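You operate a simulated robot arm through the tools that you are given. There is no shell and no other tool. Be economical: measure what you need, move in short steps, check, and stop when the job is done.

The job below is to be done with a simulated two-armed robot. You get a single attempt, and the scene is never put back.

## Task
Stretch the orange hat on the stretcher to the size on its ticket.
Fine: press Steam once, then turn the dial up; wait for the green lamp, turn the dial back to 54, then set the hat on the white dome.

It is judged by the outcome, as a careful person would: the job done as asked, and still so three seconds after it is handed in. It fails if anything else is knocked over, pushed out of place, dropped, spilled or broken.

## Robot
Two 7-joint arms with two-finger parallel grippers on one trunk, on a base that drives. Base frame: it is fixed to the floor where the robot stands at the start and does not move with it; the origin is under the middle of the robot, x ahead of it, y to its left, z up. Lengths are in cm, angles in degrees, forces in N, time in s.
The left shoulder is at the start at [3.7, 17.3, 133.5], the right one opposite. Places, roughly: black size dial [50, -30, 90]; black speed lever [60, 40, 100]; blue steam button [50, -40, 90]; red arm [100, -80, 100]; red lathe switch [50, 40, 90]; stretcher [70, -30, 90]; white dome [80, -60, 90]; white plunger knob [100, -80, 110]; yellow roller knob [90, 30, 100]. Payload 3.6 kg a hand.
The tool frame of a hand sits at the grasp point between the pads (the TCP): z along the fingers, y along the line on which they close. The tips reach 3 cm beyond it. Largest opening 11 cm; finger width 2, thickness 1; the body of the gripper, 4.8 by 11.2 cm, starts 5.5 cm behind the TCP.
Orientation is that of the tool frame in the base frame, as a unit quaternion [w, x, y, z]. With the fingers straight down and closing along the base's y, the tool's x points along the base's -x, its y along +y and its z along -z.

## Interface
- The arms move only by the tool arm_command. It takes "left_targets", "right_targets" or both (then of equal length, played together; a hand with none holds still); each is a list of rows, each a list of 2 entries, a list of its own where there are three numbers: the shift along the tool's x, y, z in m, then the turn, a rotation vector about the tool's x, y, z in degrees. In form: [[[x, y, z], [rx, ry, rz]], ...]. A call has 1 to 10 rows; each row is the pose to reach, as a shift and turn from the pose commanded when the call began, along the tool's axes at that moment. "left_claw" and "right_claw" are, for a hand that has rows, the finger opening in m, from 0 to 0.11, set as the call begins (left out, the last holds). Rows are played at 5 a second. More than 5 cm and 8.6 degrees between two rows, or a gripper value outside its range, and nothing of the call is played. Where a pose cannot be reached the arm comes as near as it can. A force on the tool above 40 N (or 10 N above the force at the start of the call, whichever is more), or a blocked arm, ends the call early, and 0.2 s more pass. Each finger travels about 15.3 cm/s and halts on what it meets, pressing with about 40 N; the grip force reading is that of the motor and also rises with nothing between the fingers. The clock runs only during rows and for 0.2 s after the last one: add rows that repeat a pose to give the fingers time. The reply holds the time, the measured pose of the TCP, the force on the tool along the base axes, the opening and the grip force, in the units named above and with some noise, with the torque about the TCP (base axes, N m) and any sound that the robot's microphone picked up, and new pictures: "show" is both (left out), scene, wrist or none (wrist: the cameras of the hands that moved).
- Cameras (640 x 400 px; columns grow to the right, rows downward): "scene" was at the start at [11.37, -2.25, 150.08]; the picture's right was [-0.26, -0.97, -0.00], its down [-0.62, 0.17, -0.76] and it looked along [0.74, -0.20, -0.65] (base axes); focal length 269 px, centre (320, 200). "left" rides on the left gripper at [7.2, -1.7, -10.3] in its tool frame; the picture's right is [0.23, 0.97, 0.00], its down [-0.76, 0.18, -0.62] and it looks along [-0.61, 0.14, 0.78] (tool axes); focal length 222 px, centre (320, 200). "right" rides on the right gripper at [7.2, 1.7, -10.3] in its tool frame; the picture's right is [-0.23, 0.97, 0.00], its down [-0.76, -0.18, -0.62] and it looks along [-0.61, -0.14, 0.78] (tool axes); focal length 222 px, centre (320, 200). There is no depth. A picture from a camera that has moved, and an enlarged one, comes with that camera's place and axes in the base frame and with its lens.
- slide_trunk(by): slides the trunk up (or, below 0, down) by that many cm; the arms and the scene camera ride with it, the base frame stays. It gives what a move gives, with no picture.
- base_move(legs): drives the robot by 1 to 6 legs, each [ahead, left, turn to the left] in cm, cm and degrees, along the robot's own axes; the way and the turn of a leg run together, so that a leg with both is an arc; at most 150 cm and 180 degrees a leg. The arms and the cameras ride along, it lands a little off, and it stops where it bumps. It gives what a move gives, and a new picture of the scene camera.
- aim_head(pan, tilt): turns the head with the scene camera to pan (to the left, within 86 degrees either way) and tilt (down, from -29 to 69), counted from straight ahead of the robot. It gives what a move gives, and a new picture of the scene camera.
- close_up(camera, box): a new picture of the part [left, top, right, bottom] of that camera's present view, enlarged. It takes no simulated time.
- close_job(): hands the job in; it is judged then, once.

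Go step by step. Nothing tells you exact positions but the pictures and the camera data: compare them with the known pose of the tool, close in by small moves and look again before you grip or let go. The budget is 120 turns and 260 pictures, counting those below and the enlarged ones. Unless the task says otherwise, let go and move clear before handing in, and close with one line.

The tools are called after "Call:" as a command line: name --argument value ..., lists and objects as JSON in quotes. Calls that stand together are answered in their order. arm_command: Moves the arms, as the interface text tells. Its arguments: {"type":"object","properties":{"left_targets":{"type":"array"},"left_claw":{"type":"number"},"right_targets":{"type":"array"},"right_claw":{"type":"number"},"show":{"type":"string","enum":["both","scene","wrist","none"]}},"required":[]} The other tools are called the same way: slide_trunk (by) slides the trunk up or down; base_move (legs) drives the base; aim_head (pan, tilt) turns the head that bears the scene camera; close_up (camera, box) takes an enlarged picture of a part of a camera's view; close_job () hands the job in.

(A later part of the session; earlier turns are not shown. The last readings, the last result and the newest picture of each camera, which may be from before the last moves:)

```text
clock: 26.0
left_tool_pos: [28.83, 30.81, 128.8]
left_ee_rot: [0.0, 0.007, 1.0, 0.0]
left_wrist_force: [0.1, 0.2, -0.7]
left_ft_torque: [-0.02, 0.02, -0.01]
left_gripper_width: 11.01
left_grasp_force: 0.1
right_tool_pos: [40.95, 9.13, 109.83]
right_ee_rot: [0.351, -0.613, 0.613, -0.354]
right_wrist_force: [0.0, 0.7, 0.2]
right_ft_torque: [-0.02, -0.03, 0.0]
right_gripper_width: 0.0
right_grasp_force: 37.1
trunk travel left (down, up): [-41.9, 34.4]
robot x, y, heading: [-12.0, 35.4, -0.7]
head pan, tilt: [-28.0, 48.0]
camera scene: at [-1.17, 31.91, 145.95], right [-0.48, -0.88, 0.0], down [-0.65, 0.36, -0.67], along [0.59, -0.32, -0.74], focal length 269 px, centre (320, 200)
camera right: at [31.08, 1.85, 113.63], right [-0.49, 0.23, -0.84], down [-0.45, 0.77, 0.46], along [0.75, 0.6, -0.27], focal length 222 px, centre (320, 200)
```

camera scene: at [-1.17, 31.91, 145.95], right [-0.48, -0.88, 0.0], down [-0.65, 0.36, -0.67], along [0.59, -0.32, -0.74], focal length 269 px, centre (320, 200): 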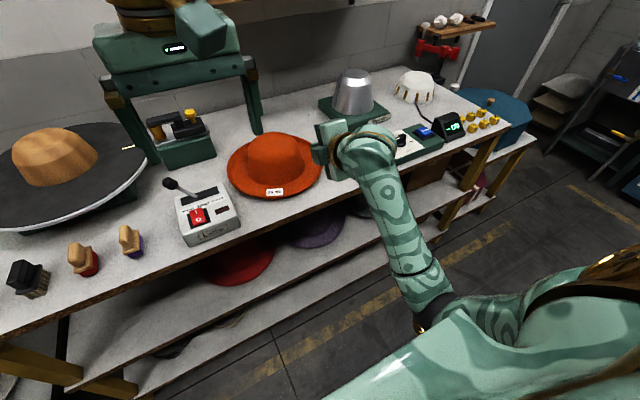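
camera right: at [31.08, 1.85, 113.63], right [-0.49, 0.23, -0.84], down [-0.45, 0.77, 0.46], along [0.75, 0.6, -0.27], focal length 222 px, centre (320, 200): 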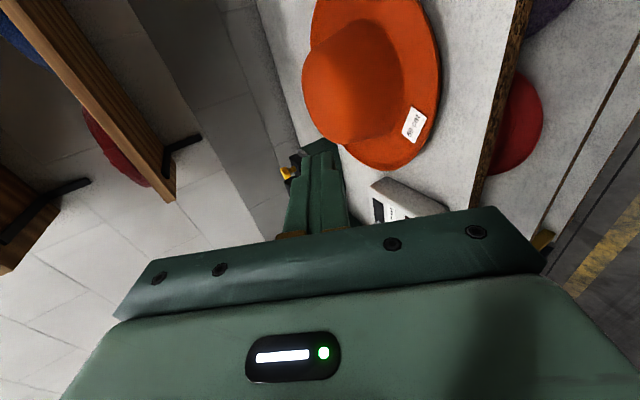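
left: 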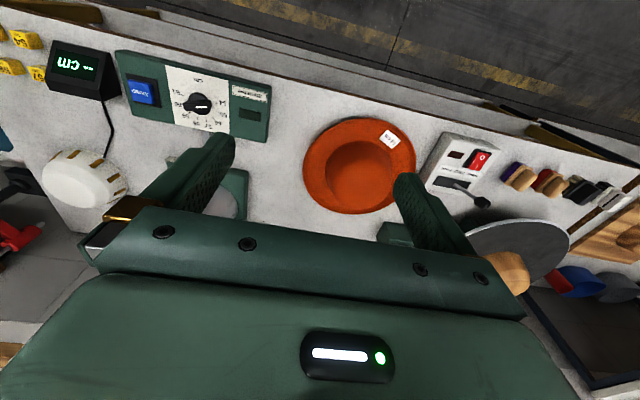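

This roll works cleanly: TCP (41, 9, 110), pitch 30°. Next I'll drive in a little and hover the closed fingertips above the near brim at about 45°.

Call:
base_move --legs '[[8, 0, 0]]'

Call:
arm_command --right_targets '[[[-0.002, 0.027, 0.026], [-3, 0, 0]], [[-0.004, 0.054, 0.052], [-6, 0, 0]], [[-0.006, 0.082, 0.078], [-9, 0, 0]], [[-0.009, 0.109, 0.104], [-12, 0, 0]], [[-0.009, 0.136, 0.1305], [-15, 0, 0]], [[-0.009, 0.136, 0.1305], [-15, 0, 0]]]' --show "both"

```text
clock: 27.0
left_tool_pos: [37.12, 30.59, 128.72]
left_ee_rot: [-0.001, 0.007, 1.0, -0.001]
left_wrist_force: [1.3, 1.1, -0.1]
left_ft_torque: [0.01, 0.02, 0.0]
left_gripper_width: 11.0
left_grasp_force: 0.1
right_tool_pos: [49.14, 8.85, 109.86]
right_ee_rot: [0.35, -0.612, 0.614, -0.355]
right_wrist_force: [0.4, 0.6, -0.1]
right_ft_torque: [0.01, 0.02, 0.01]
right_gripper_width: 0.0
right_grasp_force: 37.8
trunk travel left (down, up): [-41.9, 34.4]
robot x, y, heading: [-3.42, 35.63, -0.6]
head pan, tilt: [-28.0, 48.0]
camera scene: at [7.08, 31.76, 145.93], right [-0.48, -0.88, 0.0], down [-0.65, 0.36, -0.67], along [0.59, -0.32, -0.74], focal length 269 px, centre (320, 200)
```

scene: 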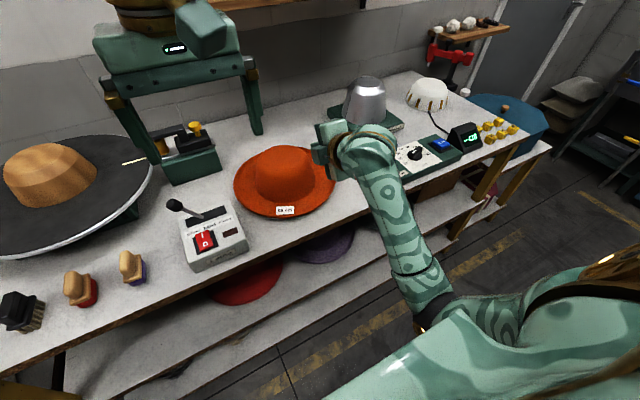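

```text
clock: 28.4
left_tool_pos: [36.97, 30.71, 128.76]
left_ee_rot: [0.0, 0.007, 1.0, 0.0]
left_wrist_force: [-0.9, 0.2, -0.3]
left_ft_torque: [0.0, 0.01, 0.01]
left_gripper_width: 11.0
left_grasp_force: 0.0
right_tool_pos: [53.29, 9.69, 91.57]
right_ee_rot: [0.269, -0.652, 0.655, -0.272]
right_wrist_force: [-0.1, -0.3, 0.0]
right_ft_torque: [-0.03, 0.01, 0.0]
right_gripper_width: 0.01
right_grasp_force: 38.3
trunk travel left (down, up): [-41.9, 34.4]
robot x, y, heading: [-3.71, 35.44, -0.7]
head pan, tilt: [-28.0, 48.0]
camera scene: at [6.85, 31.77, 145.95], right [-0.48, -0.88, 0.0], down [-0.65, 0.36, -0.67], along [0.59, -0.32, -0.74], focal length 269 px, centre (320, 200)
camera right: at [44.72, 2.45, 97.78], right [-0.69, 0.23, -0.69], down [-0.31, 0.77, 0.56], along [0.66, 0.6, -0.46], focal length 222 px, centre (320, 200)
```

scene: 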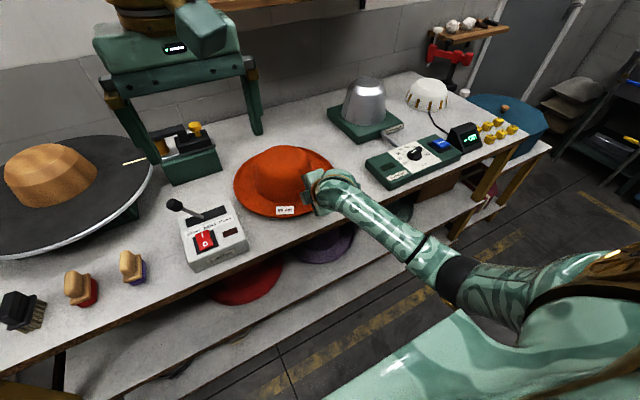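
right: 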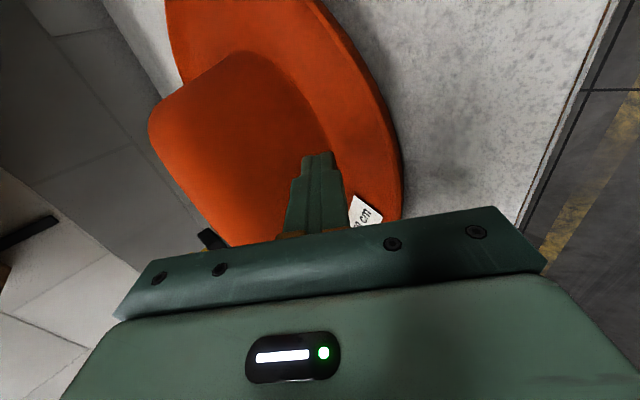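

The fingertips hover over the near brim. I'll press down gently until contact.

Call:
arm_command --right_targets '[[[0, 0.004, 0.004], [0, 0, 0]], [[0, 0.007, 0.007], [0, 0, 0]], [[0, 0.009, 0.009], [0, 0, 0]], [[0, 0.011, 0.011], [0, 0, 0]]]' --show "wrist"

```text
clock: 29.4
left_tool_pos: [37.03, 30.65, 128.76]
left_ee_rot: [0.0, 0.006, 1.0, 0.0]
left_wrist_force: [0.4, 0.4, 0.2]
left_ft_torque: [-0.01, 0.02, -0.04]
left_gripper_width: 11.01
left_grasp_force: 0.0
right_tool_pos: [53.43, 9.7, 90.02]
right_ee_rot: [0.269, -0.651, 0.656, -0.271]
right_wrist_force: [-0.2, -0.3, 0.2]
right_ft_torque: [0.03, 0.0, -0.03]
right_gripper_width: 0.01
right_grasp_force: 38.0
trunk travel left (down, up): [-41.9, 34.4]
robot x, y, heading: [-3.88, 35.79, -0.8]
head pan, tilt: [-28.0, 48.0]
camera right: at [44.85, 2.47, 96.23], right [-0.69, 0.23, -0.69], down [-0.31, 0.76, 0.57], along [0.66, 0.6, -0.46], focal length 222 px, centre (320, 200)
```

right: 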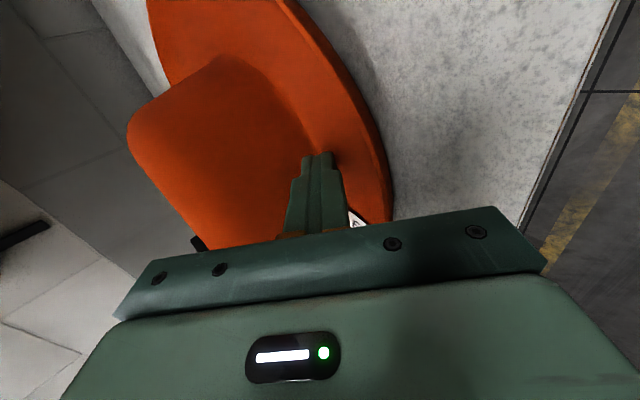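

No contact yet; I'll continue down in finer steps.

Call:
arm_command --right_targets '[[[0, 0.0021, 0.0021], [0, 0, 0]], [[0, 0.0042, 0.0042], [0, 0, 0]], [[0, 0.0056, 0.0056], [0, 0, 0]], [[0, 0.0056, 0.0056], [0, 0, 0]]]' --show "none"

```text
clock: 30.4
left_tool_pos: [36.76, 30.68, 128.86]
left_ee_rot: [-0.001, 0.006, 1.0, -0.001]
left_wrist_force: [0.2, -0.4, -0.1]
left_ft_torque: [0.02, 0.02, -0.02]
left_gripper_width: 10.99
left_grasp_force: 0.1
right_tool_pos: [53.56, 9.6, 89.46]
right_ee_rot: [0.27, -0.651, 0.654, -0.274]
right_wrist_force: [0.0, -2.5, 12.9]
right_ft_torque: [-0.01, -0.23, -0.02]
right_gripper_width: 0.02
right_grasp_force: 37.5
trunk travel left (down, up): [-41.9, 34.4]
robot x, y, heading: [-4.31, 35.79, -0.5]
head pan, tilt: [-28.0, 48.0]
```

I'm in contact with the brim at about 13 N. I'll drag 3 cm toward the robot and check whether the hat follows.

Call:
arm_command --right_targets '[[[0, 0.006, -0.005], [0, 0, 0]], [[0, 0.011, -0.01], [0, 0, 0]], [[0, 0.0165, -0.0155], [0, 0, 0]], [[0, 0.022, -0.021], [0, 0, 0]]]' --show "both"

```text
clock: 31.4
left_tool_pos: [36.84, 30.75, 128.87]
left_ee_rot: [0.0, 0.006, 1.0, -0.001]
left_wrist_force: [-0.5, -0.1, 0.8]
left_ft_torque: [0.01, 0.0, 0.02]
left_gripper_width: 11.0
left_grasp_force: 0.0
right_tool_pos: [50.55, 9.93, 89.37]
right_ee_rot: [0.271, -0.65, 0.655, -0.274]
right_wrist_force: [7.9, -2.3, 26.8]
right_ft_torque: [-0.02, -0.65, -0.01]
right_gripper_width: 0.0
right_grasp_force: 38.1
trunk travel left (down, up): [-41.9, 34.4]
robot x, y, heading: [-3.82, 35.18, -0.8]
head pan, tilt: [-28.0, 48.0]
camera scene: at [6.73, 31.87, 145.98], right [-0.48, -0.88, 0.0], down [-0.65, 0.36, -0.67], along [0.59, -0.32, -0.74], focal length 269 px, centre (320, 200)
camera right: at [41.92, 2.62, 95.5], right [-0.68, 0.23, -0.69], down [-0.31, 0.76, 0.56], along [0.66, 0.6, -0.45], focal length 222 px, centre (320, 200)
```

scene: 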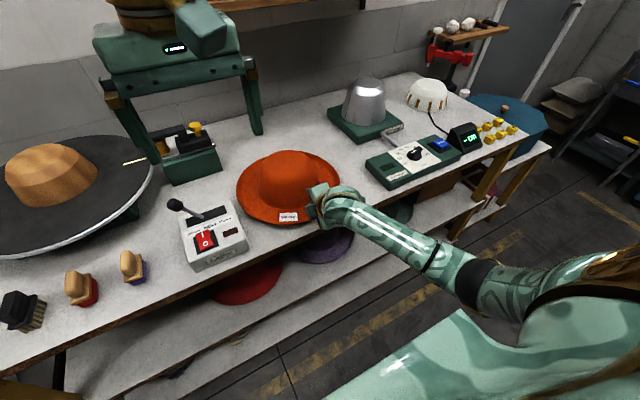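
right: 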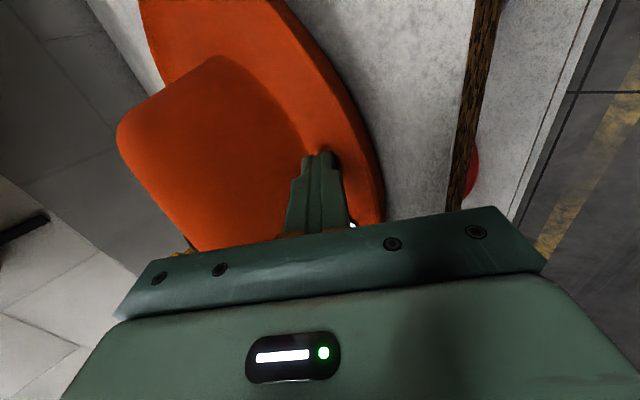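

The hat follows. I'll drag it another 7 cm or so, until the near brim overhangs the bench edge by about 3 cm.

Call:
arm_command --right_targets '[[[0, 0.005, -0.0064], [0, 0, 0]], [[0, 0.0107, -0.012], [0, 0, 0]], [[0, 0.0164, -0.0178], [0, 0, 0]], [[0, 0.0221, -0.0235], [0, 0, 0]], [[0, 0.0278, -0.0292], [0, 0, 0]], [[0, 0.0335, -0.0349], [0, 0, 0]], [[0, 0.0392, -0.0406], [0, 0, 0]], [[0, 0.0449, -0.0463], [0, 0, 0]], [[0, 0.0502, -0.0516], [0, 0, 0]]]' --show "both"

```text
clock: 33.4
left_tool_pos: [36.97, 30.75, 128.84]
left_ee_rot: [0.001, 0.005, 1.0, -0.001]
left_wrist_force: [-0.6, -0.1, -0.7]
left_ft_torque: [0.01, 0.01, 0.01]
left_gripper_width: 10.98
left_grasp_force: 0.0
right_tool_pos: [43.13, 9.86, 89.4]
right_ee_rot: [0.269, -0.652, 0.654, -0.272]
right_wrist_force: [3.9, -0.5, 17.0]
right_ft_torque: [0.03, -0.38, -0.03]
right_gripper_width: 0.03
right_grasp_force: 37.6
trunk travel left (down, up): [-41.9, 34.4]
robot x, y, heading: [-3.83, 35.85, -0.8]
head pan, tilt: [-28.0, 48.0]
camera scene: at [6.81, 31.83, 145.96], right [-0.48, -0.88, 0.0], down [-0.65, 0.36, -0.67], along [0.59, -0.32, -0.74], focal length 269 px, centre (320, 200)
camera right: at [34.6, 2.61, 95.6], right [-0.69, 0.23, -0.69], down [-0.31, 0.77, 0.56], along [0.66, 0.6, -0.46], focal length 222 px, centre (320, 200)
```

scene: 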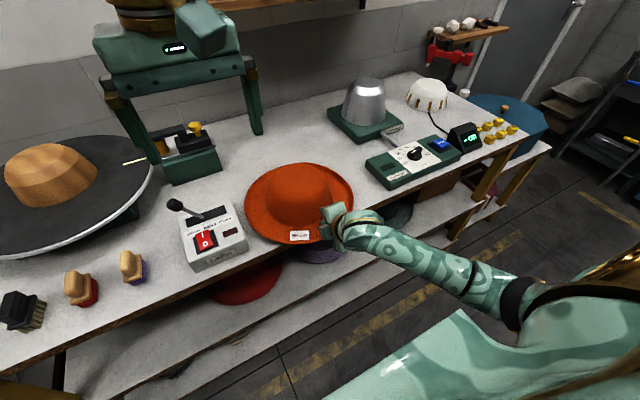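
right: 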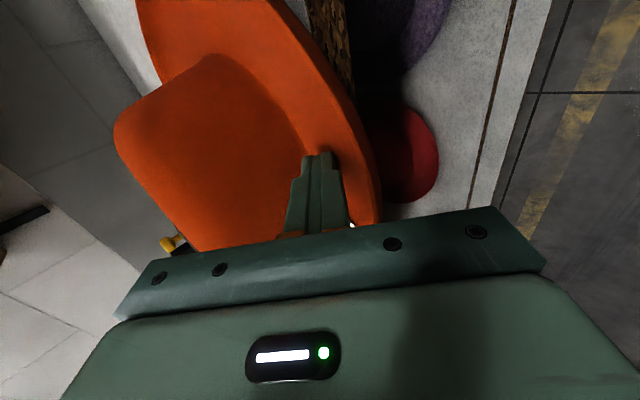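

The brim now overhangs the bench edge by about 3 cm. I'll lift off, back the base up 9 cm, and flatten the open gripper to about 15° pitch in front of the brim.

Call:
arm_command --right_targets '[[[0, -0.0177, -0.0177], [0, 0, 0]], [[0, -0.025, -0.025], [0, 0, 0]]]' --show "none"

Call:
base_move --legs '[[-10, 0, 0]]'

Call:
arm_command --right_targets '[[[0, 0.005, 0.005], [7.5, 0, 0]], [[0, 0.01, 0.01], [15, 0, 0]], [[0, 0.02, 0.02], [22.5, 0, 0]], [[0, 0.0315, 0.0315], [30, 0, 0]], [[0, 0.0315, 0.0315], [30, 0, 0]]]' --right_claw 0.04 --show "both"

```text
clock: 34.0
left_tool_pos: [36.89, 30.68, 128.8]
left_ee_rot: [0.0, 0.006, 1.0, 0.001]
left_wrist_force: [-0.5, -0.3, 0.0]
left_ft_torque: [0.0, 0.03, -0.01]
left_gripper_width: 11.0
left_grasp_force: 0.1
right_tool_pos: [43.18, 9.82, 92.9]
right_ee_rot: [0.268, -0.653, 0.655, -0.271]
right_wrist_force: [-0.7, -0.2, -0.8]
right_ft_torque: [0.06, -0.02, 0.0]
right_gripper_width: 0.0
right_grasp_force: 38.4
trunk travel left (down, up): [-41.9, 34.4]
robot x, y, heading: [-3.84, 35.63, -0.7]
head pan, tilt: [-28.0, 48.0]
```

```text
clock: 35.2
left_tool_pos: [27.02, 30.84, 128.77]
left_ee_rot: [0.0, 0.007, 1.0, 0.0]
left_wrist_force: [-0.4, -0.1, 0.3]
left_ft_torque: [-0.02, -0.04, -0.01]
left_gripper_width: 10.97
left_grasp_force: 0.1
right_tool_pos: [33.16, 9.86, 92.94]
right_ee_rot: [0.268, -0.652, 0.655, -0.272]
right_wrist_force: [-0.3, 0.1, -0.7]
right_ft_torque: [0.01, 0.01, 0.01]
right_gripper_width: 0.0
right_grasp_force: 37.8
trunk travel left (down, up): [-41.9, 34.4]
robot x, y, heading: [-13.96, 35.67, -0.7]
head pan, tilt: [-28.0, 48.0]
camera scene: at [-3.27, 31.88, 145.96], right [-0.48, -0.88, 0.0], down [-0.65, 0.36, -0.67], along [0.59, -0.32, -0.74], focal length 269 px, centre (320, 200)
```

scene: 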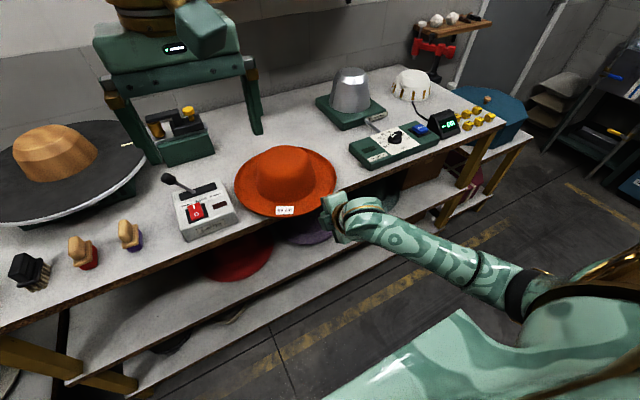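

```text
clock: 36.4
left_tool_pos: [26.96, 30.71, 128.75]
left_ee_rot: [0.0, 0.007, 1.0, 0.001]
left_wrist_force: [-0.4, 0.2, 0.3]
left_ft_torque: [0.06, -0.01, -0.01]
left_gripper_width: 11.03
left_grasp_force: 0.1
right_tool_pos: [33.12, 9.84, 88.37]
right_ee_rot: [0.428, -0.56, 0.563, -0.432]
right_wrist_force: [-0.3, 0.2, 0.0]
right_ft_torque: [0.02, -0.01, 0.03]
right_gripper_width: 4.01
right_grasp_force: 0.0
trunk travel left (down, up): [-41.9, 34.4]
robot x, y, heading: [-13.94, 35.79, -0.6]
head pan, tilt: [-28.0, 48.0]
camera scene: at [-3.13, 31.82, 145.95], right [-0.48, -0.88, 0.0], down [-0.65, 0.36, -0.67], along [0.59, -0.32, -0.74], focal length 269 px, centre (320, 200)
camera right: at [22.65, 2.64, 89.42], right [-0.25, 0.23, -0.94], down [-0.55, 0.77, 0.33], along [0.8, 0.6, -0.07], focal length 222 px, centre (320, 200)
```

scene: 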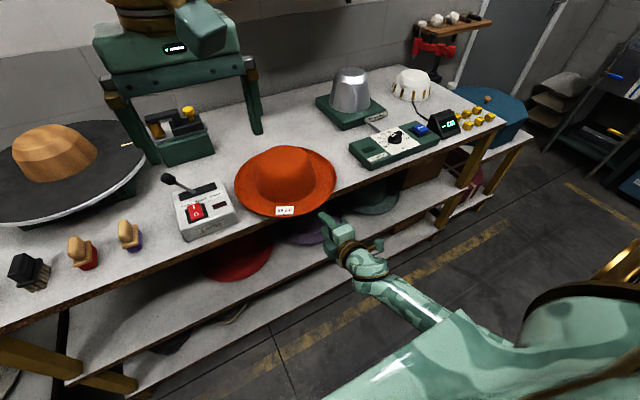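
right: 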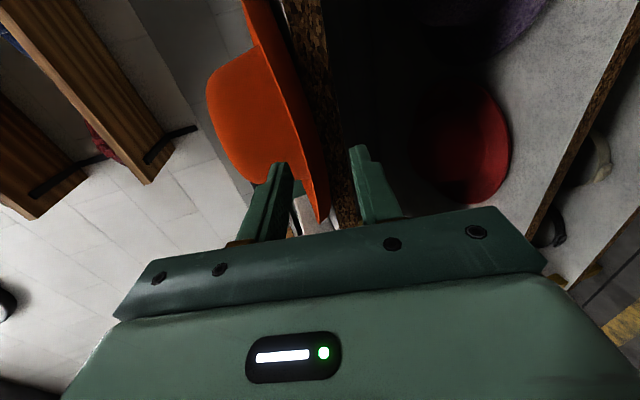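

The brim edge now shows in profile between the open fingers. I'll zoom in to line up the height.

Call:
close_up --camera "right" --box '[200, 80, 424, 220]'

```text
2.86 times, centred on (312, 150) of right
camera zoom: at [22.65, 2.64, 89.42], right [-0.25, 0.23, -0.94], down [-0.55, 0.77, 0.33], along [0.8, 0.6, -0.07], focal length 635 px, centre (343, 343)
```

zoom: 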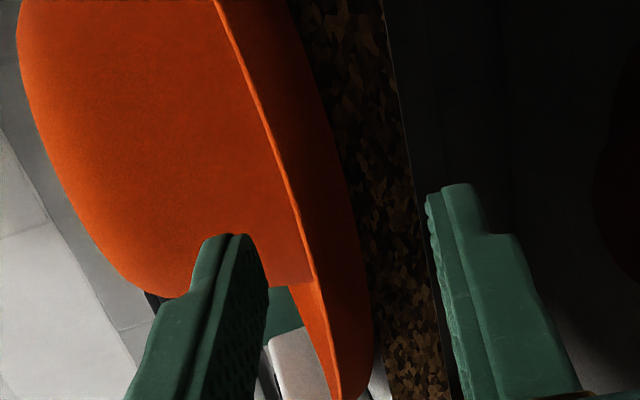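

The lip top is at about z = 88.5 and slopes down inward. I'll pitch to 30° to match it, then approach along the finger axis.

Call:
arm_command --right_targets '[[[0, -0.019, 0.012], [-7.5, 0, 0]], [[0, -0.0385, 0.0239], [-15, 0, 0]], [[0, -0.0385, 0.0239], [-15, 0, 0]]]' --right_claw 0.036 --show "none"

Call:
arm_command --right_targets '[[[0, 0, 0.015], [0, 0, 0]], [[0, 0, 0.03], [0, 0, 0]], [[0, 0, 0.03], [0, 0, 0]]]' --show "wrist"

Call:
close_up --camera "right" --box '[200, 80, 424, 220]'

```text
clock: 37.2
left_tool_pos: [26.88, 30.61, 128.74]
left_ee_rot: [0.001, 0.007, 1.0, 0.0]
left_wrist_force: [-0.2, -0.1, 0.3]
left_ft_torque: [-0.02, -0.04, -0.01]
left_gripper_width: 10.99
left_grasp_force: 0.1
right_tool_pos: [36.43, 9.96, 91.58]
right_ee_rot: [0.351, -0.611, 0.614, -0.355]
right_wrist_force: [0.6, -0.1, -0.1]
right_ft_torque: [-0.01, 0.01, 0.01]
right_gripper_width: 3.56
right_grasp_force: 0.0
trunk travel left (down, up): [-41.9, 34.4]
robot x, y, heading: [-14.04, 35.64, -0.7]
head pan, tilt: [-28.0, 48.0]
```

```text
clock: 38.0
left_tool_pos: [26.97, 30.77, 128.73]
left_ee_rot: [0.0, 0.005, 1.0, 0.0]
left_wrist_force: [-1.3, 0.6, 0.5]
left_ft_torque: [-0.02, 0.0, -0.02]
left_gripper_width: 11.0
left_grasp_force: 0.1
right_tool_pos: [39.1, 9.87, 90.05]
right_ee_rot: [0.351, -0.611, 0.614, -0.355]
right_wrist_force: [0.0, 0.1, -0.3]
right_ft_torque: [0.0, -0.01, 0.02]
right_gripper_width: 3.6
right_grasp_force: 0.2
trunk travel left (down, up): [-41.9, 34.4]
robot x, y, heading: [-13.95, 35.76, -0.6]
head pan, tilt: [-28.0, 48.0]
camera right: at [29.17, 2.71, 93.83], right [-0.49, 0.23, -0.84], down [-0.45, 0.77, 0.46], along [0.75, 0.6, -0.27], focal length 222 px, centre (320, 200)
```

right: 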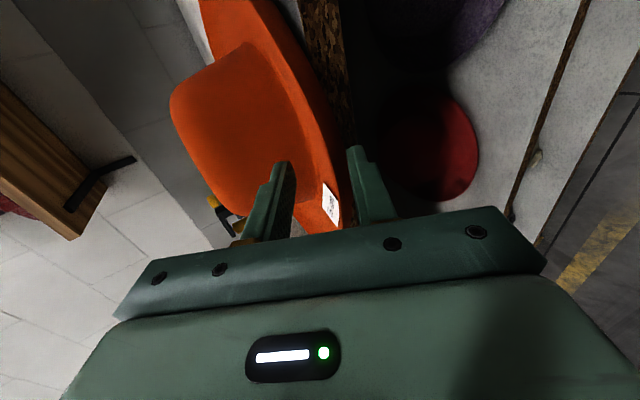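

```text
2.86 times, centred on (312, 150) of right
camera zoom: at [29.17, 2.71, 93.83], right [-0.49, 0.23, -0.84], down [-0.45, 0.77, 0.46], along [0.75, 0.6, -0.27], focal length 635 px, centre (343, 343)
```

zoom: 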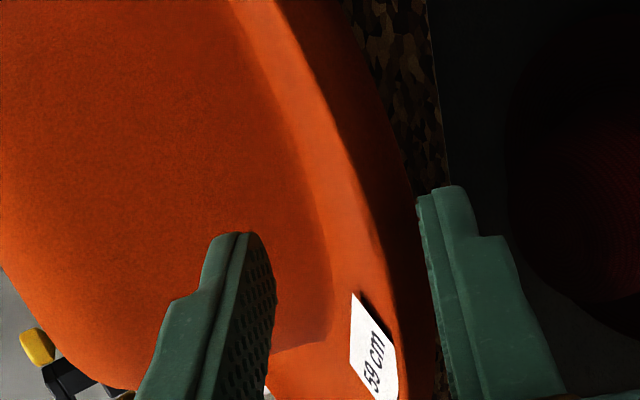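

The lip sits about 1 cm toward the lower finger. I'll shift the hand down and slightly wider, then slide on 2.5 cm.

Call:
arm_command --right_targets '[[[0, 0.009, 0.0], [0, 0, 0]], [[0, 0.009, 0.012], [0, 0, 0]], [[0, 0.009, 0.024], [0, 0, 0]], [[0, 0.009, 0.024], [0, 0, 0]]]' --right_claw 0.042 --show "wrist"

Call:
close_up --camera "right" --box '[200, 80, 424, 220]'

```text
clock: 39.0
left_tool_pos: [26.88, 30.88, 128.75]
left_ee_rot: [0.001, 0.007, 1.0, 0.0]
left_wrist_force: [-0.4, 0.8, -0.7]
left_ft_torque: [0.0, -0.02, 0.02]
left_gripper_width: 11.0
left_grasp_force: 0.0
right_tool_pos: [40.64, 9.84, 88.05]
right_ee_rot: [0.351, -0.611, 0.615, -0.355]
right_wrist_force: [-0.1, -0.5, 0.1]
right_ft_torque: [0.0, -0.01, -0.03]
right_gripper_width: 4.22
right_grasp_force: 0.1
trunk travel left (down, up): [-41.9, 34.4]
robot x, y, heading: [-13.87, 35.7, -1.1]
head pan, tilt: [-28.0, 48.0]
camera right: at [30.81, 2.64, 91.8], right [-0.49, 0.23, -0.84], down [-0.45, 0.77, 0.46], along [0.75, 0.6, -0.27], focal length 222 px, centre (320, 200)
```

right: 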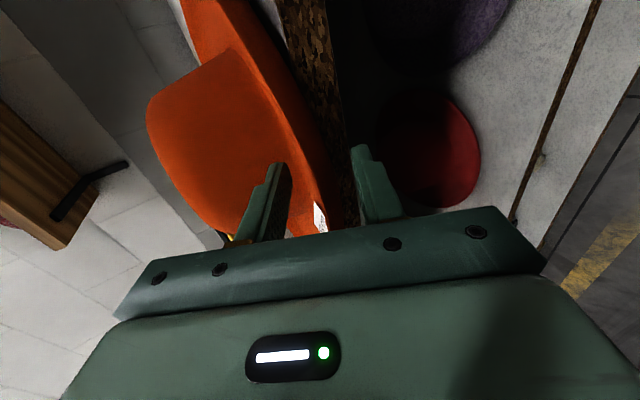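

```text
2.86 times, centred on (312, 150) of right
camera zoom: at [30.81, 2.64, 91.8], right [-0.49, 0.23, -0.84], down [-0.45, 0.77, 0.46], along [0.75, 0.6, -0.27], focal length 635 px, centre (343, 343)
```

zoom: 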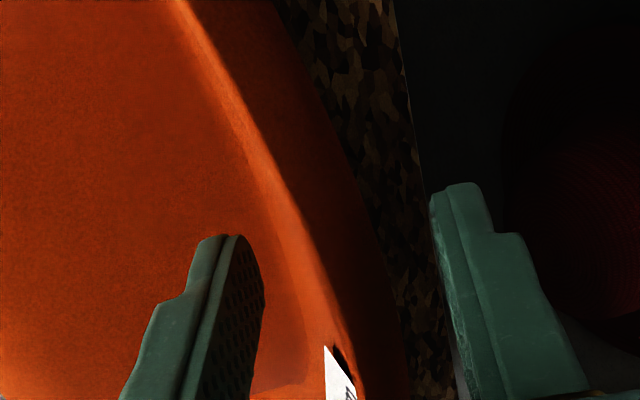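

The lip is now well centred between the fingers. I'll move 1.2 cm further in and then close.

Call:
arm_command --right_targets '[[[0, 0, 0.006], [0, 0, 0]], [[0, 0, 0.012], [0, 0, 0]], [[0, 0, 0.012], [0, 0, 0]]]' --show "none"

Call:
arm_command --right_targets '[[[0, 0, 0], [0, 0, 0]], [[0, 0, 0], [0, 0, 0]], [[0, 0, 0], [0, 0, 0]]]' --right_claw 0.0 --show "both"

```text
clock: 39.8
left_tool_pos: [26.89, 30.75, 128.75]
left_ee_rot: [-0.001, 0.007, 1.0, 0.0]
left_wrist_force: [-0.1, -0.5, -0.6]
left_ft_torque: [0.02, 0.01, -0.01]
left_gripper_width: 11.0
left_grasp_force: 0.0
right_tool_pos: [41.6, 9.89, 87.46]
right_ee_rot: [0.35, -0.611, 0.614, -0.356]
right_wrist_force: [0.1, 0.2, -0.2]
right_ft_torque: [0.03, 0.03, 0.03]
right_gripper_width: 4.21
right_grasp_force: 0.1
trunk travel left (down, up): [-41.9, 34.4]
robot x, y, heading: [-13.78, 35.92, -0.8]
head pan, tilt: [-28.0, 48.0]
```

```text
clock: 40.6
left_tool_pos: [26.93, 30.75, 128.64]
left_ee_rot: [0.0, 0.005, 1.0, 0.0]
left_wrist_force: [0.3, -0.4, 0.4]
left_ft_torque: [0.01, 0.01, 0.01]
left_gripper_width: 10.99
left_grasp_force: 0.0
right_tool_pos: [41.79, 9.91, 87.41]
right_ee_rot: [0.35, -0.612, 0.614, -0.355]
right_wrist_force: [0.3, 1.3, 0.2]
right_ft_torque: [-0.13, 0.04, 0.08]
right_gripper_width: 2.93
right_grasp_force: 40.2
trunk travel left (down, up): [-41.9, 34.4]
robot x, y, heading: [-13.95, 35.72, -0.5]
head pan, tilt: [-28.0, 48.0]
camera scene: at [-3.14, 31.89, 145.95], right [-0.48, -0.88, 0.0], down [-0.65, 0.36, -0.67], along [0.59, -0.32, -0.74], focal length 269 px, centre (320, 200)
camera right: at [31.83, 2.64, 91.23], right [-0.49, 0.23, -0.84], down [-0.45, 0.77, 0.46], along [0.75, 0.6, -0.27], focal length 222 px, centre (320, 200)
```

scene: 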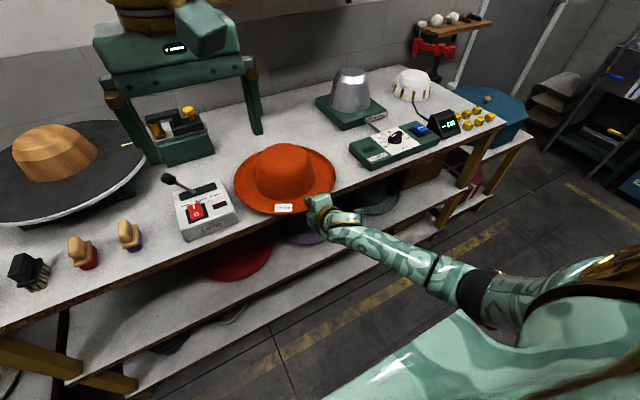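
right: 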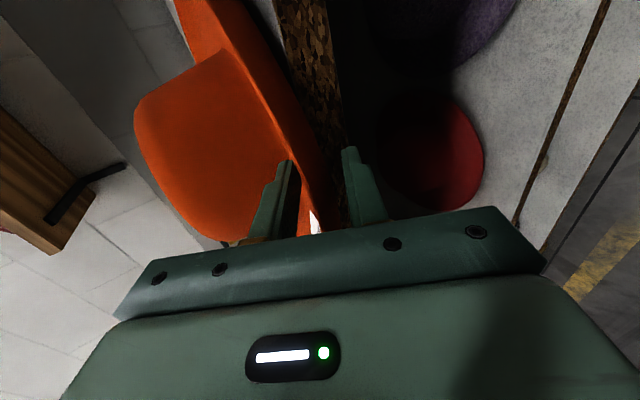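

The gripper has closed on something 2.9 cm thick, with a firm 40 N grip on the rolled brim. I'll lift a few centimetres and check.

Call:
arm_command --right_targets '[[[0, -0.0087, -0.005], [0, 0, 0]], [[0, -0.0173, -0.01], [0, 0, 0]], [[0, -0.026, -0.015], [0, 0, 0]], [[0, -0.0346, -0.02], [0, 0, 0]], [[0, -0.0346, -0.02], [0, 0, 0]]]' --show "both"

Call:
close_up --camera "scene" --box '[220, 120, 380, 220]'

```text
clock: 41.8
left_tool_pos: [26.85, 30.72, 128.77]
left_ee_rot: [-0.001, 0.007, 1.0, 0.001]
left_wrist_force: [0.3, 0.0, 0.2]
left_ft_torque: [0.04, 0.01, -0.02]
left_gripper_width: 11.04
left_grasp_force: 0.1
right_tool_pos: [41.78, 9.76, 91.36]
right_ee_rot: [0.351, -0.611, 0.615, -0.354]
right_wrist_force: [0.9, 0.0, -1.4]
right_ft_torque: [-0.03, 0.16, 0.02]
right_gripper_width: 2.91
right_grasp_force: 40.2
trunk travel left (down, up): [-41.9, 34.4]
robot x, y, heading: [-13.77, 35.84, -0.8]
head pan, tilt: [-28.0, 48.0]
camera scene: at [-3.12, 31.87, 145.95], right [-0.48, -0.88, 0.0], down [-0.65, 0.36, -0.67], along [0.59, -0.32, -0.74], focal length 269 px, centre (320, 200)
camera right: at [31.89, 2.54, 95.18], right [-0.49, 0.23, -0.84], down [-0.45, 0.77, 0.46], along [0.75, 0.6, -0.27], focal length 222 px, centre (320, 200)
```

scene: 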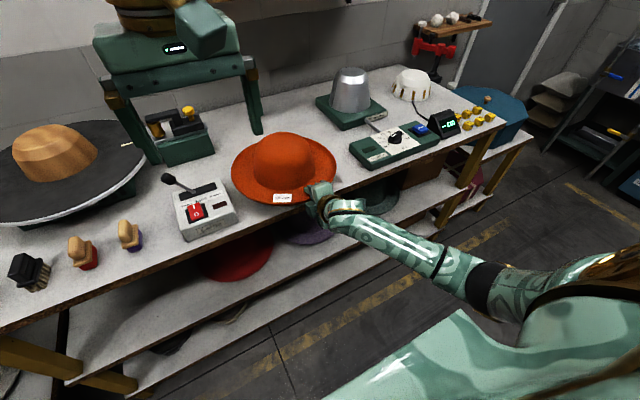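
right: 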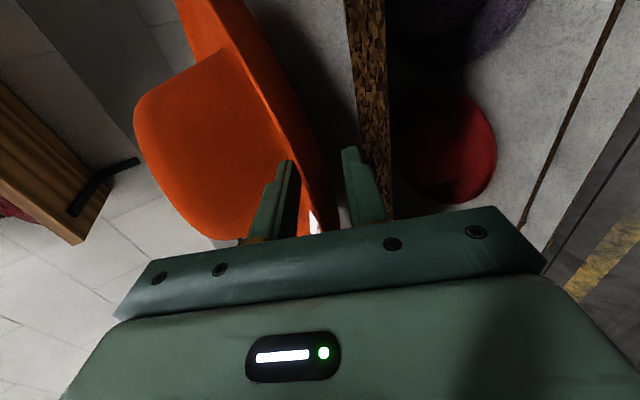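

```text
4.00 times, centred on (300, 170) of scene
camera zoom: at [-3.12, 31.87, 145.95], right [-0.48, -0.88, 0.0], down [-0.65, 0.36, -0.67], along [0.59, -0.32, -0.74], focal length 1076 px, centre (400, 320)
```

zoom: 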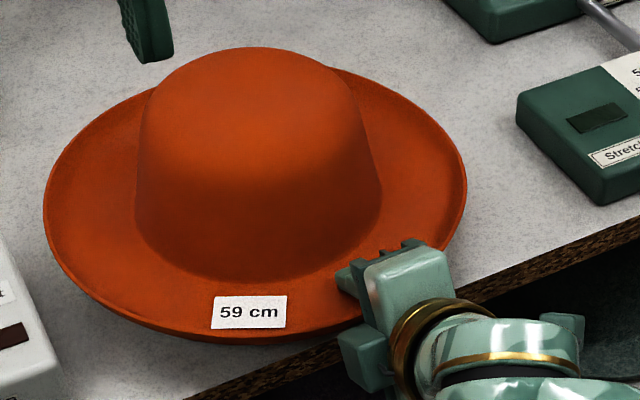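

The hat is lifted and held level. Now I'll zoom on the stretcher and dome from this viewpoint to triangulate them against the first picture.

Call:
close_up --camera "scene" --box '[305, 55, 401, 115]'

Call:
close_up --camera "scene" --box '[340, 55, 500, 155]'

```text
6.67 times, centred on (353, 85) of scene
camera zoom: at [-3.12, 31.87, 145.95], right [-0.48, -0.88, 0.0], down [-0.65, 0.36, -0.67], along [0.59, -0.32, -0.74], focal length 1793 px, centre (100, 967)
```

zoom: 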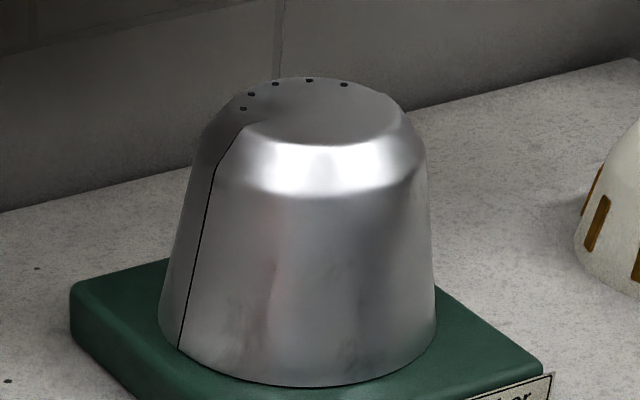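

```text
4.00 times, centred on (420, 105) of scene
camera zoom: at [-3.12, 31.87, 145.95], right [-0.48, -0.88, 0.0], down [-0.65, 0.36, -0.67], along [0.59, -0.32, -0.74], focal length 1076 px, centre (-80, 580)
```

zoom: 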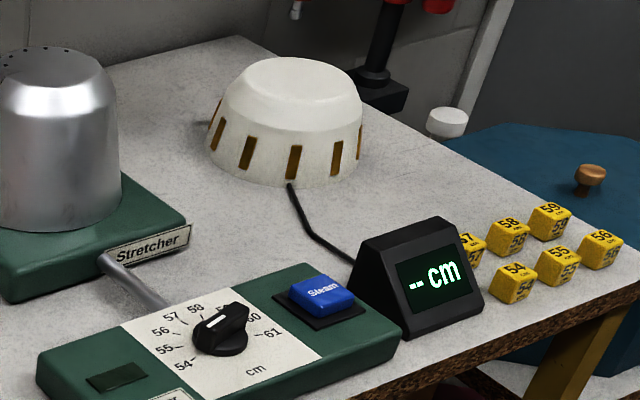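

The stretcher is centred at about (84.1, -30.5) with its top near z = 102. The hat centre sits about 16.5–17 cm ahead of the TCP. I'll raise the trunk 17 cm and drive right so the hat lines up with the stretcher.

Call:
slide_trunk --by 17

Call:
base_move --legs '[[0, -42, 0]]'

```text
clock: 43.7
left_tool_pos: [27.01, 30.79, 145.72]
left_ee_rot: [-0.001, 0.007, 1.0, 0.0]
left_wrist_force: [-0.2, 0.7, -0.5]
left_ft_torque: [-0.02, 0.04, 0.02]
left_gripper_width: 11.02
left_grasp_force: 0.0
right_tool_pos: [41.69, 9.85, 108.38]
right_ee_rot: [0.351, -0.611, 0.614, -0.354]
right_wrist_force: [0.5, 0.5, -1.3]
right_ft_torque: [-0.04, 0.21, -0.02]
right_gripper_width: 2.91
right_grasp_force: 40.1
trunk travel left (down, up): [-58.9, 17.4]
robot x, y, heading: [-13.9, 35.92, -0.9]
head pan, tilt: [-28.0, 48.0]
```

```text
clock: 46.3
left_tool_pos: [26.56, -11.77, 145.81]
left_ee_rot: [0.0, 0.004, 1.0, -0.001]
left_wrist_force: [0.3, 0.1, 0.8]
left_ft_torque: [-0.02, 0.0, 0.0]
left_gripper_width: 11.0
left_grasp_force: 0.1
right_tool_pos: [41.38, -32.71, 108.41]
right_ee_rot: [-0.352, 0.613, -0.612, 0.354]
right_wrist_force: [-0.7, 0.4, -1.4]
right_ft_torque: [-0.03, 0.17, 0.01]
right_gripper_width: 2.88
right_grasp_force: 40.1
trunk travel left (down, up): [-58.9, 17.4]
robot x, y, heading: [-14.96, -6.76, -0.3]
head pan, tilt: [-28.0, 48.0]
camera scene: at [-6.07, -10.72, 163.04], right [-0.48, -0.88, 0.0], down [-0.65, 0.35, -0.67], along [0.59, -0.32, -0.74], focal length 269 px, centre (320, 200)
```

scene: 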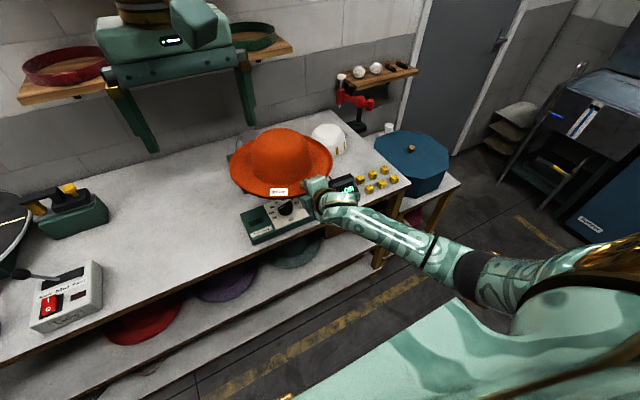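

The hat is at y = -32 and well above everything. I'll drive forward about 26 cm to bring it over the stretcher.

Call:
base_move --legs '[[24, 0, 0]]'

Call:
aim_head --pan -24 --tilt 40

```text
clock: 48.1
left_tool_pos: [50.58, -12.1, 145.77]
left_ee_rot: [0.0, 0.005, 1.0, 0.0]
left_wrist_force: [-0.6, -0.1, -0.6]
left_ft_torque: [0.0, -0.03, -0.04]
left_gripper_width: 11.0
left_grasp_force: 0.2
right_tool_pos: [65.51, -32.99, 108.52]
right_ee_rot: [0.351, -0.613, 0.613, -0.354]
right_wrist_force: [-0.4, -1.2, -2.5]
right_ft_torque: [-0.04, 0.21, 0.02]
right_gripper_width: 2.9
right_grasp_force: 39.4
trunk travel left (down, up): [-58.9, 17.4]
robot x, y, heading: [10.0, -6.96, -0.4]
head pan, tilt: [-28.0, 48.0]
camera scene: at [17.96, -11.0, 163.04], right [-0.48, -0.88, 0.0], down [-0.65, 0.36, -0.67], along [0.59, -0.32, -0.74], focal length 269 px, centre (320, 200)
```

scene: 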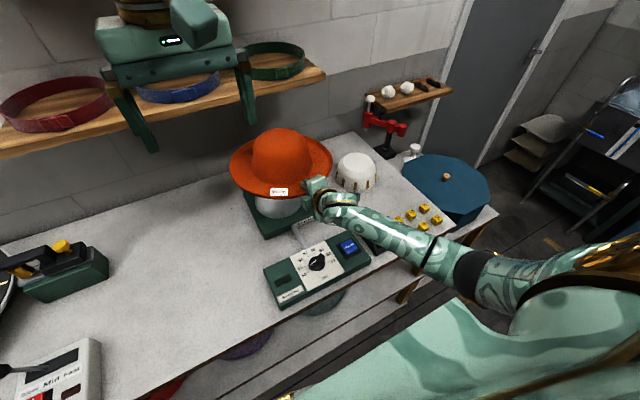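

```text
clock: 48.8
left_tool_pos: [50.54, -12.07, 145.67]
left_ee_rot: [-0.001, 0.005, 1.0, 0.0]
left_wrist_force: [-0.4, 0.0, -0.1]
left_ft_torque: [0.0, 0.04, 0.01]
left_gripper_width: 11.02
left_grasp_force: 0.0
right_tool_pos: [65.53, -32.95, 108.41]
right_ee_rot: [0.352, -0.612, 0.614, -0.354]
right_wrist_force: [0.4, 0.3, -1.6]
right_ft_torque: [-0.04, 0.22, 0.01]
right_gripper_width: 2.89
right_grasp_force: 40.2
trunk travel left (down, up): [-58.9, 17.4]
robot x, y, heading: [9.81, -7.12, -0.5]
head pan, tilt: [-24.0, 40.0]
camera scene: at [18.88, -10.76, 164.17], right [-0.42, -0.91, 0.0], down [-0.59, 0.27, -0.77], along [0.7, -0.32, -0.64], focal length 269 px, centre (320, 200)
```

scene: 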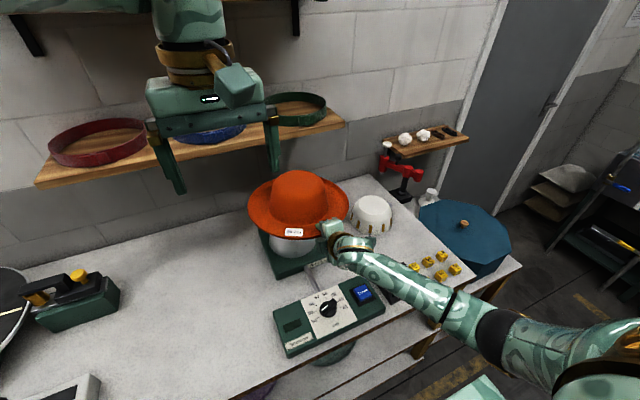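

The hat now hovers nearly over the stretcher. I'll zoom in to measure the offset.

Call:
close_up --camera "scene" --box '[230, 150, 390, 290]'

Call:
close_up --camera "right" --box '[0, 0, 640, 400]'

```text
2.86 times, centred on (310, 220) of scene
camera zoom: at [18.88, -10.76, 164.17], right [-0.42, -0.91, 0.0], down [-0.59, 0.27, -0.77], along [0.7, -0.32, -0.64], focal length 768 px, centre (349, 143)
```

zoom: 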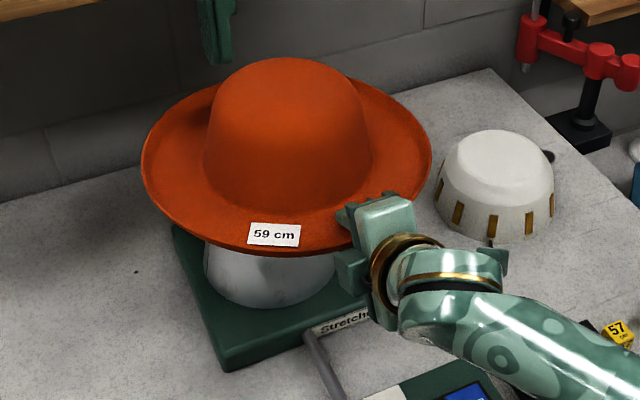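

```text
1.00 times, centred on (320, 200) of right (not enlarged: the box is as wide or as high as the picture)
camera zoom: at [55.61, -40.26, 112.17], right [-0.49, 0.23, -0.84], down [-0.45, 0.76, 0.46], along [0.75, 0.6, -0.27], focal length 222 px, centre (320, 200)
```

zoom: 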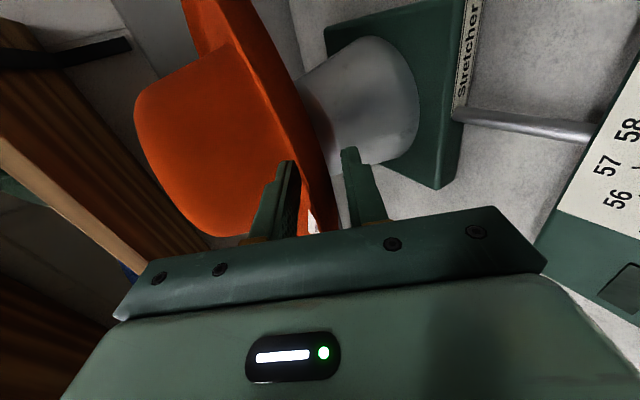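

I estimate the hat centre at about (82, -31.3) and the stretcher at about (84.1, -29.6). I'll shift the hat by (+2, +1.6) and look again.

Call:
arm_command --right_targets '[[[-0.008, -0.005, 0.0087], [0, 0, 0]], [[-0.016, -0.01, 0.0173], [0, 0, 0]], [[-0.016, -0.01, 0.0173], [0, 0, 0]]]' --show "wrist"

Call:
close_up --camera "scene" --box '[230, 150, 390, 250]'

Call:
close_up --camera "left" --box '[0, 0, 640, 400]'

```text
clock: 49.6
left_tool_pos: [50.5, -12.04, 145.86]
left_ee_rot: [-0.001, 0.005, 1.0, 0.0]
left_wrist_force: [0.1, -0.4, -0.2]
left_ft_torque: [0.01, -0.02, 0.0]
left_gripper_width: 11.02
left_grasp_force: 0.1
right_tool_pos: [67.39, -31.46, 108.33]
right_ee_rot: [0.352, -0.612, 0.614, -0.354]
right_wrist_force: [-0.2, -0.7, -1.4]
right_ft_torque: [-0.06, 0.2, -0.03]
right_gripper_width: 2.89
right_grasp_force: 40.2
trunk travel left (down, up): [-58.9, 17.4]
robot x, y, heading: [9.67, -7.18, -0.6]
head pan, tilt: [-24.0, 40.0]
camera right: at [57.55, -38.69, 112.2], right [-0.49, 0.23, -0.84], down [-0.45, 0.76, 0.46], along [0.75, 0.6, -0.27], focal length 222 px, centre (320, 200)
```

right: 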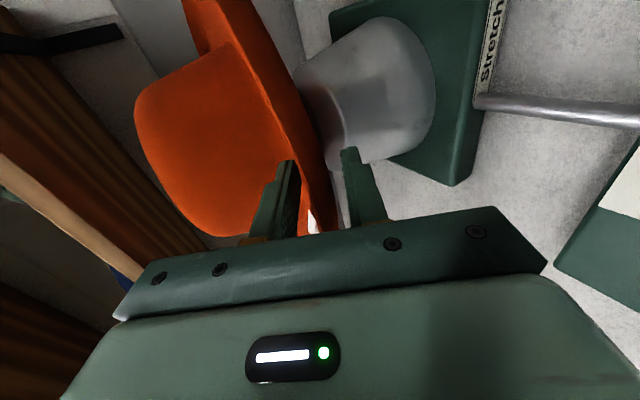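

```text
4.00 times, centred on (310, 200) of scene
camera zoom: at [18.74, -10.79, 164.19], right [-0.42, -0.91, 0.0], down [-0.58, 0.27, -0.77], along [0.7, -0.32, -0.64], focal length 1076 px, centre (360, 200)
```

zoom: 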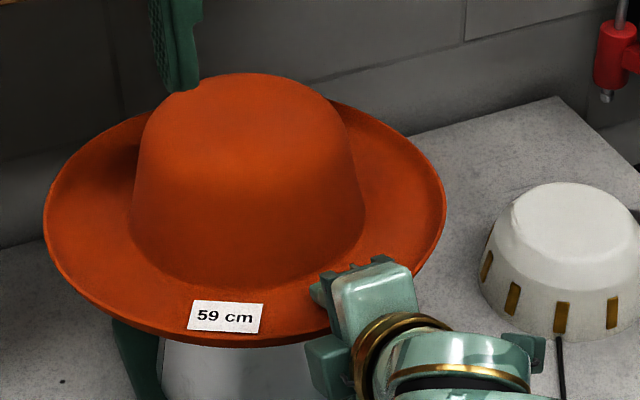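

```text
1.00 times, centred on (320, 200) of left (not enlarged: the box is as wide or as high as the picture)
camera zoom: at [43.21, -13.69, 155.99], right [-0.22, 0.98, 0.0], down [0.76, 0.17, 0.62], along [0.61, 0.13, -0.78], focal length 222 px, centre (320, 200)
```

zoom: 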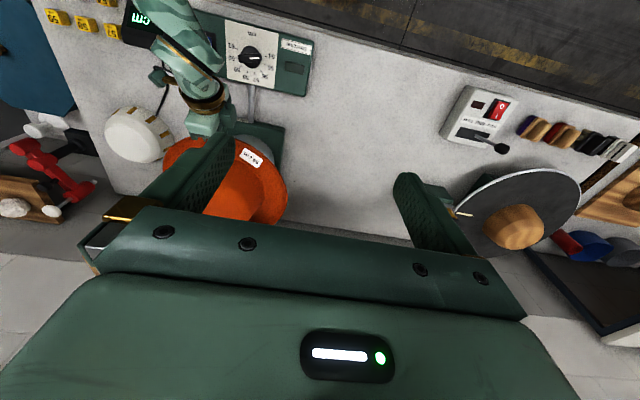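

The hat is now within about 1 cm of alignment. I'll make a small correction, lower the trunk 4 cm, which is still above the stretcher top, and re-check.

Call:
arm_command --right_targets '[[[-0.01, 0.002, -0.0035], [0, 0, 0]], [[-0.01, 0.002, -0.0035], [0, 0, 0]]]' --show "none"

Call:
slide_trunk --by -4

Call:
close_up --camera "right" --box '[120, 0, 504, 240]'

Call:
close_up --camera "scene" --box '[230, 130, 390, 270]'

```text
clock: 50.2
left_tool_pos: [50.57, -12.06, 145.78]
left_ee_rot: [0.001, 0.006, 1.0, 0.0]
left_wrist_force: [0.1, 0.2, -0.2]
left_ft_torque: [-0.01, -0.01, 0.02]
left_gripper_width: 11.0
left_grasp_force: 0.1
right_tool_pos: [66.92, -30.37, 108.52]
right_ee_rot: [0.352, -0.612, 0.614, -0.353]
right_wrist_force: [0.2, -0.1, -1.4]
right_ft_torque: [0.03, 0.21, -0.05]
right_gripper_width: 2.9
right_grasp_force: 40.2
trunk travel left (down, up): [-58.9, 17.4]
robot x, y, heading: [9.64, -7.37, -0.5]
head pan, tilt: [-24.0, 40.0]
```

```text
clock: 51.0
left_tool_pos: [50.54, -12.13, 141.8]
left_ee_rot: [0.0, 0.005, 1.0, -0.001]
left_wrist_force: [-0.7, -0.9, -0.4]
left_ft_torque: [0.05, -0.03, 0.0]
left_gripper_width: 10.98
left_grasp_force: 0.1
right_tool_pos: [67.11, -30.43, 104.45]
right_ee_rot: [0.352, -0.612, 0.613, -0.354]
right_wrist_force: [-0.8, 0.0, -0.8]
right_ft_torque: [0.0, 0.2, -0.01]
right_gripper_width: 2.88
right_grasp_force: 40.0
trunk travel left (down, up): [-54.9, 21.4]
robot x, y, heading: [9.55, -7.03, -0.6]
head pan, tilt: [-24.0, 40.0]
```

```text
1.67 times, centred on (312, 120) of right
camera zoom: at [57.13, -37.64, 108.24], right [-0.49, 0.23, -0.84], down [-0.45, 0.76, 0.46], along [0.75, 0.6, -0.27], focal length 370 px, centre (333, 333)
```

zoom: 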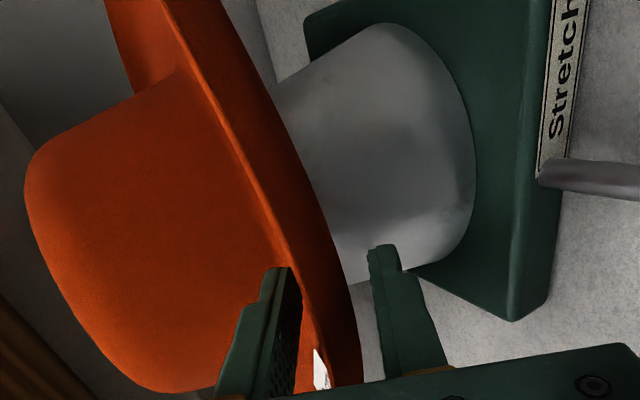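

```text
2.86 times, centred on (310, 200) of scene
camera zoom: at [19.05, -10.73, 160.18], right [-0.42, -0.91, 0.0], down [-0.58, 0.27, -0.77], along [0.7, -0.32, -0.64], focal length 768 px, centre (349, 200)
```

zoom: 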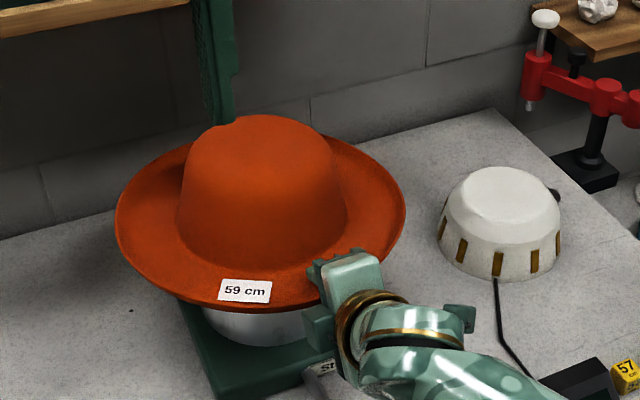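

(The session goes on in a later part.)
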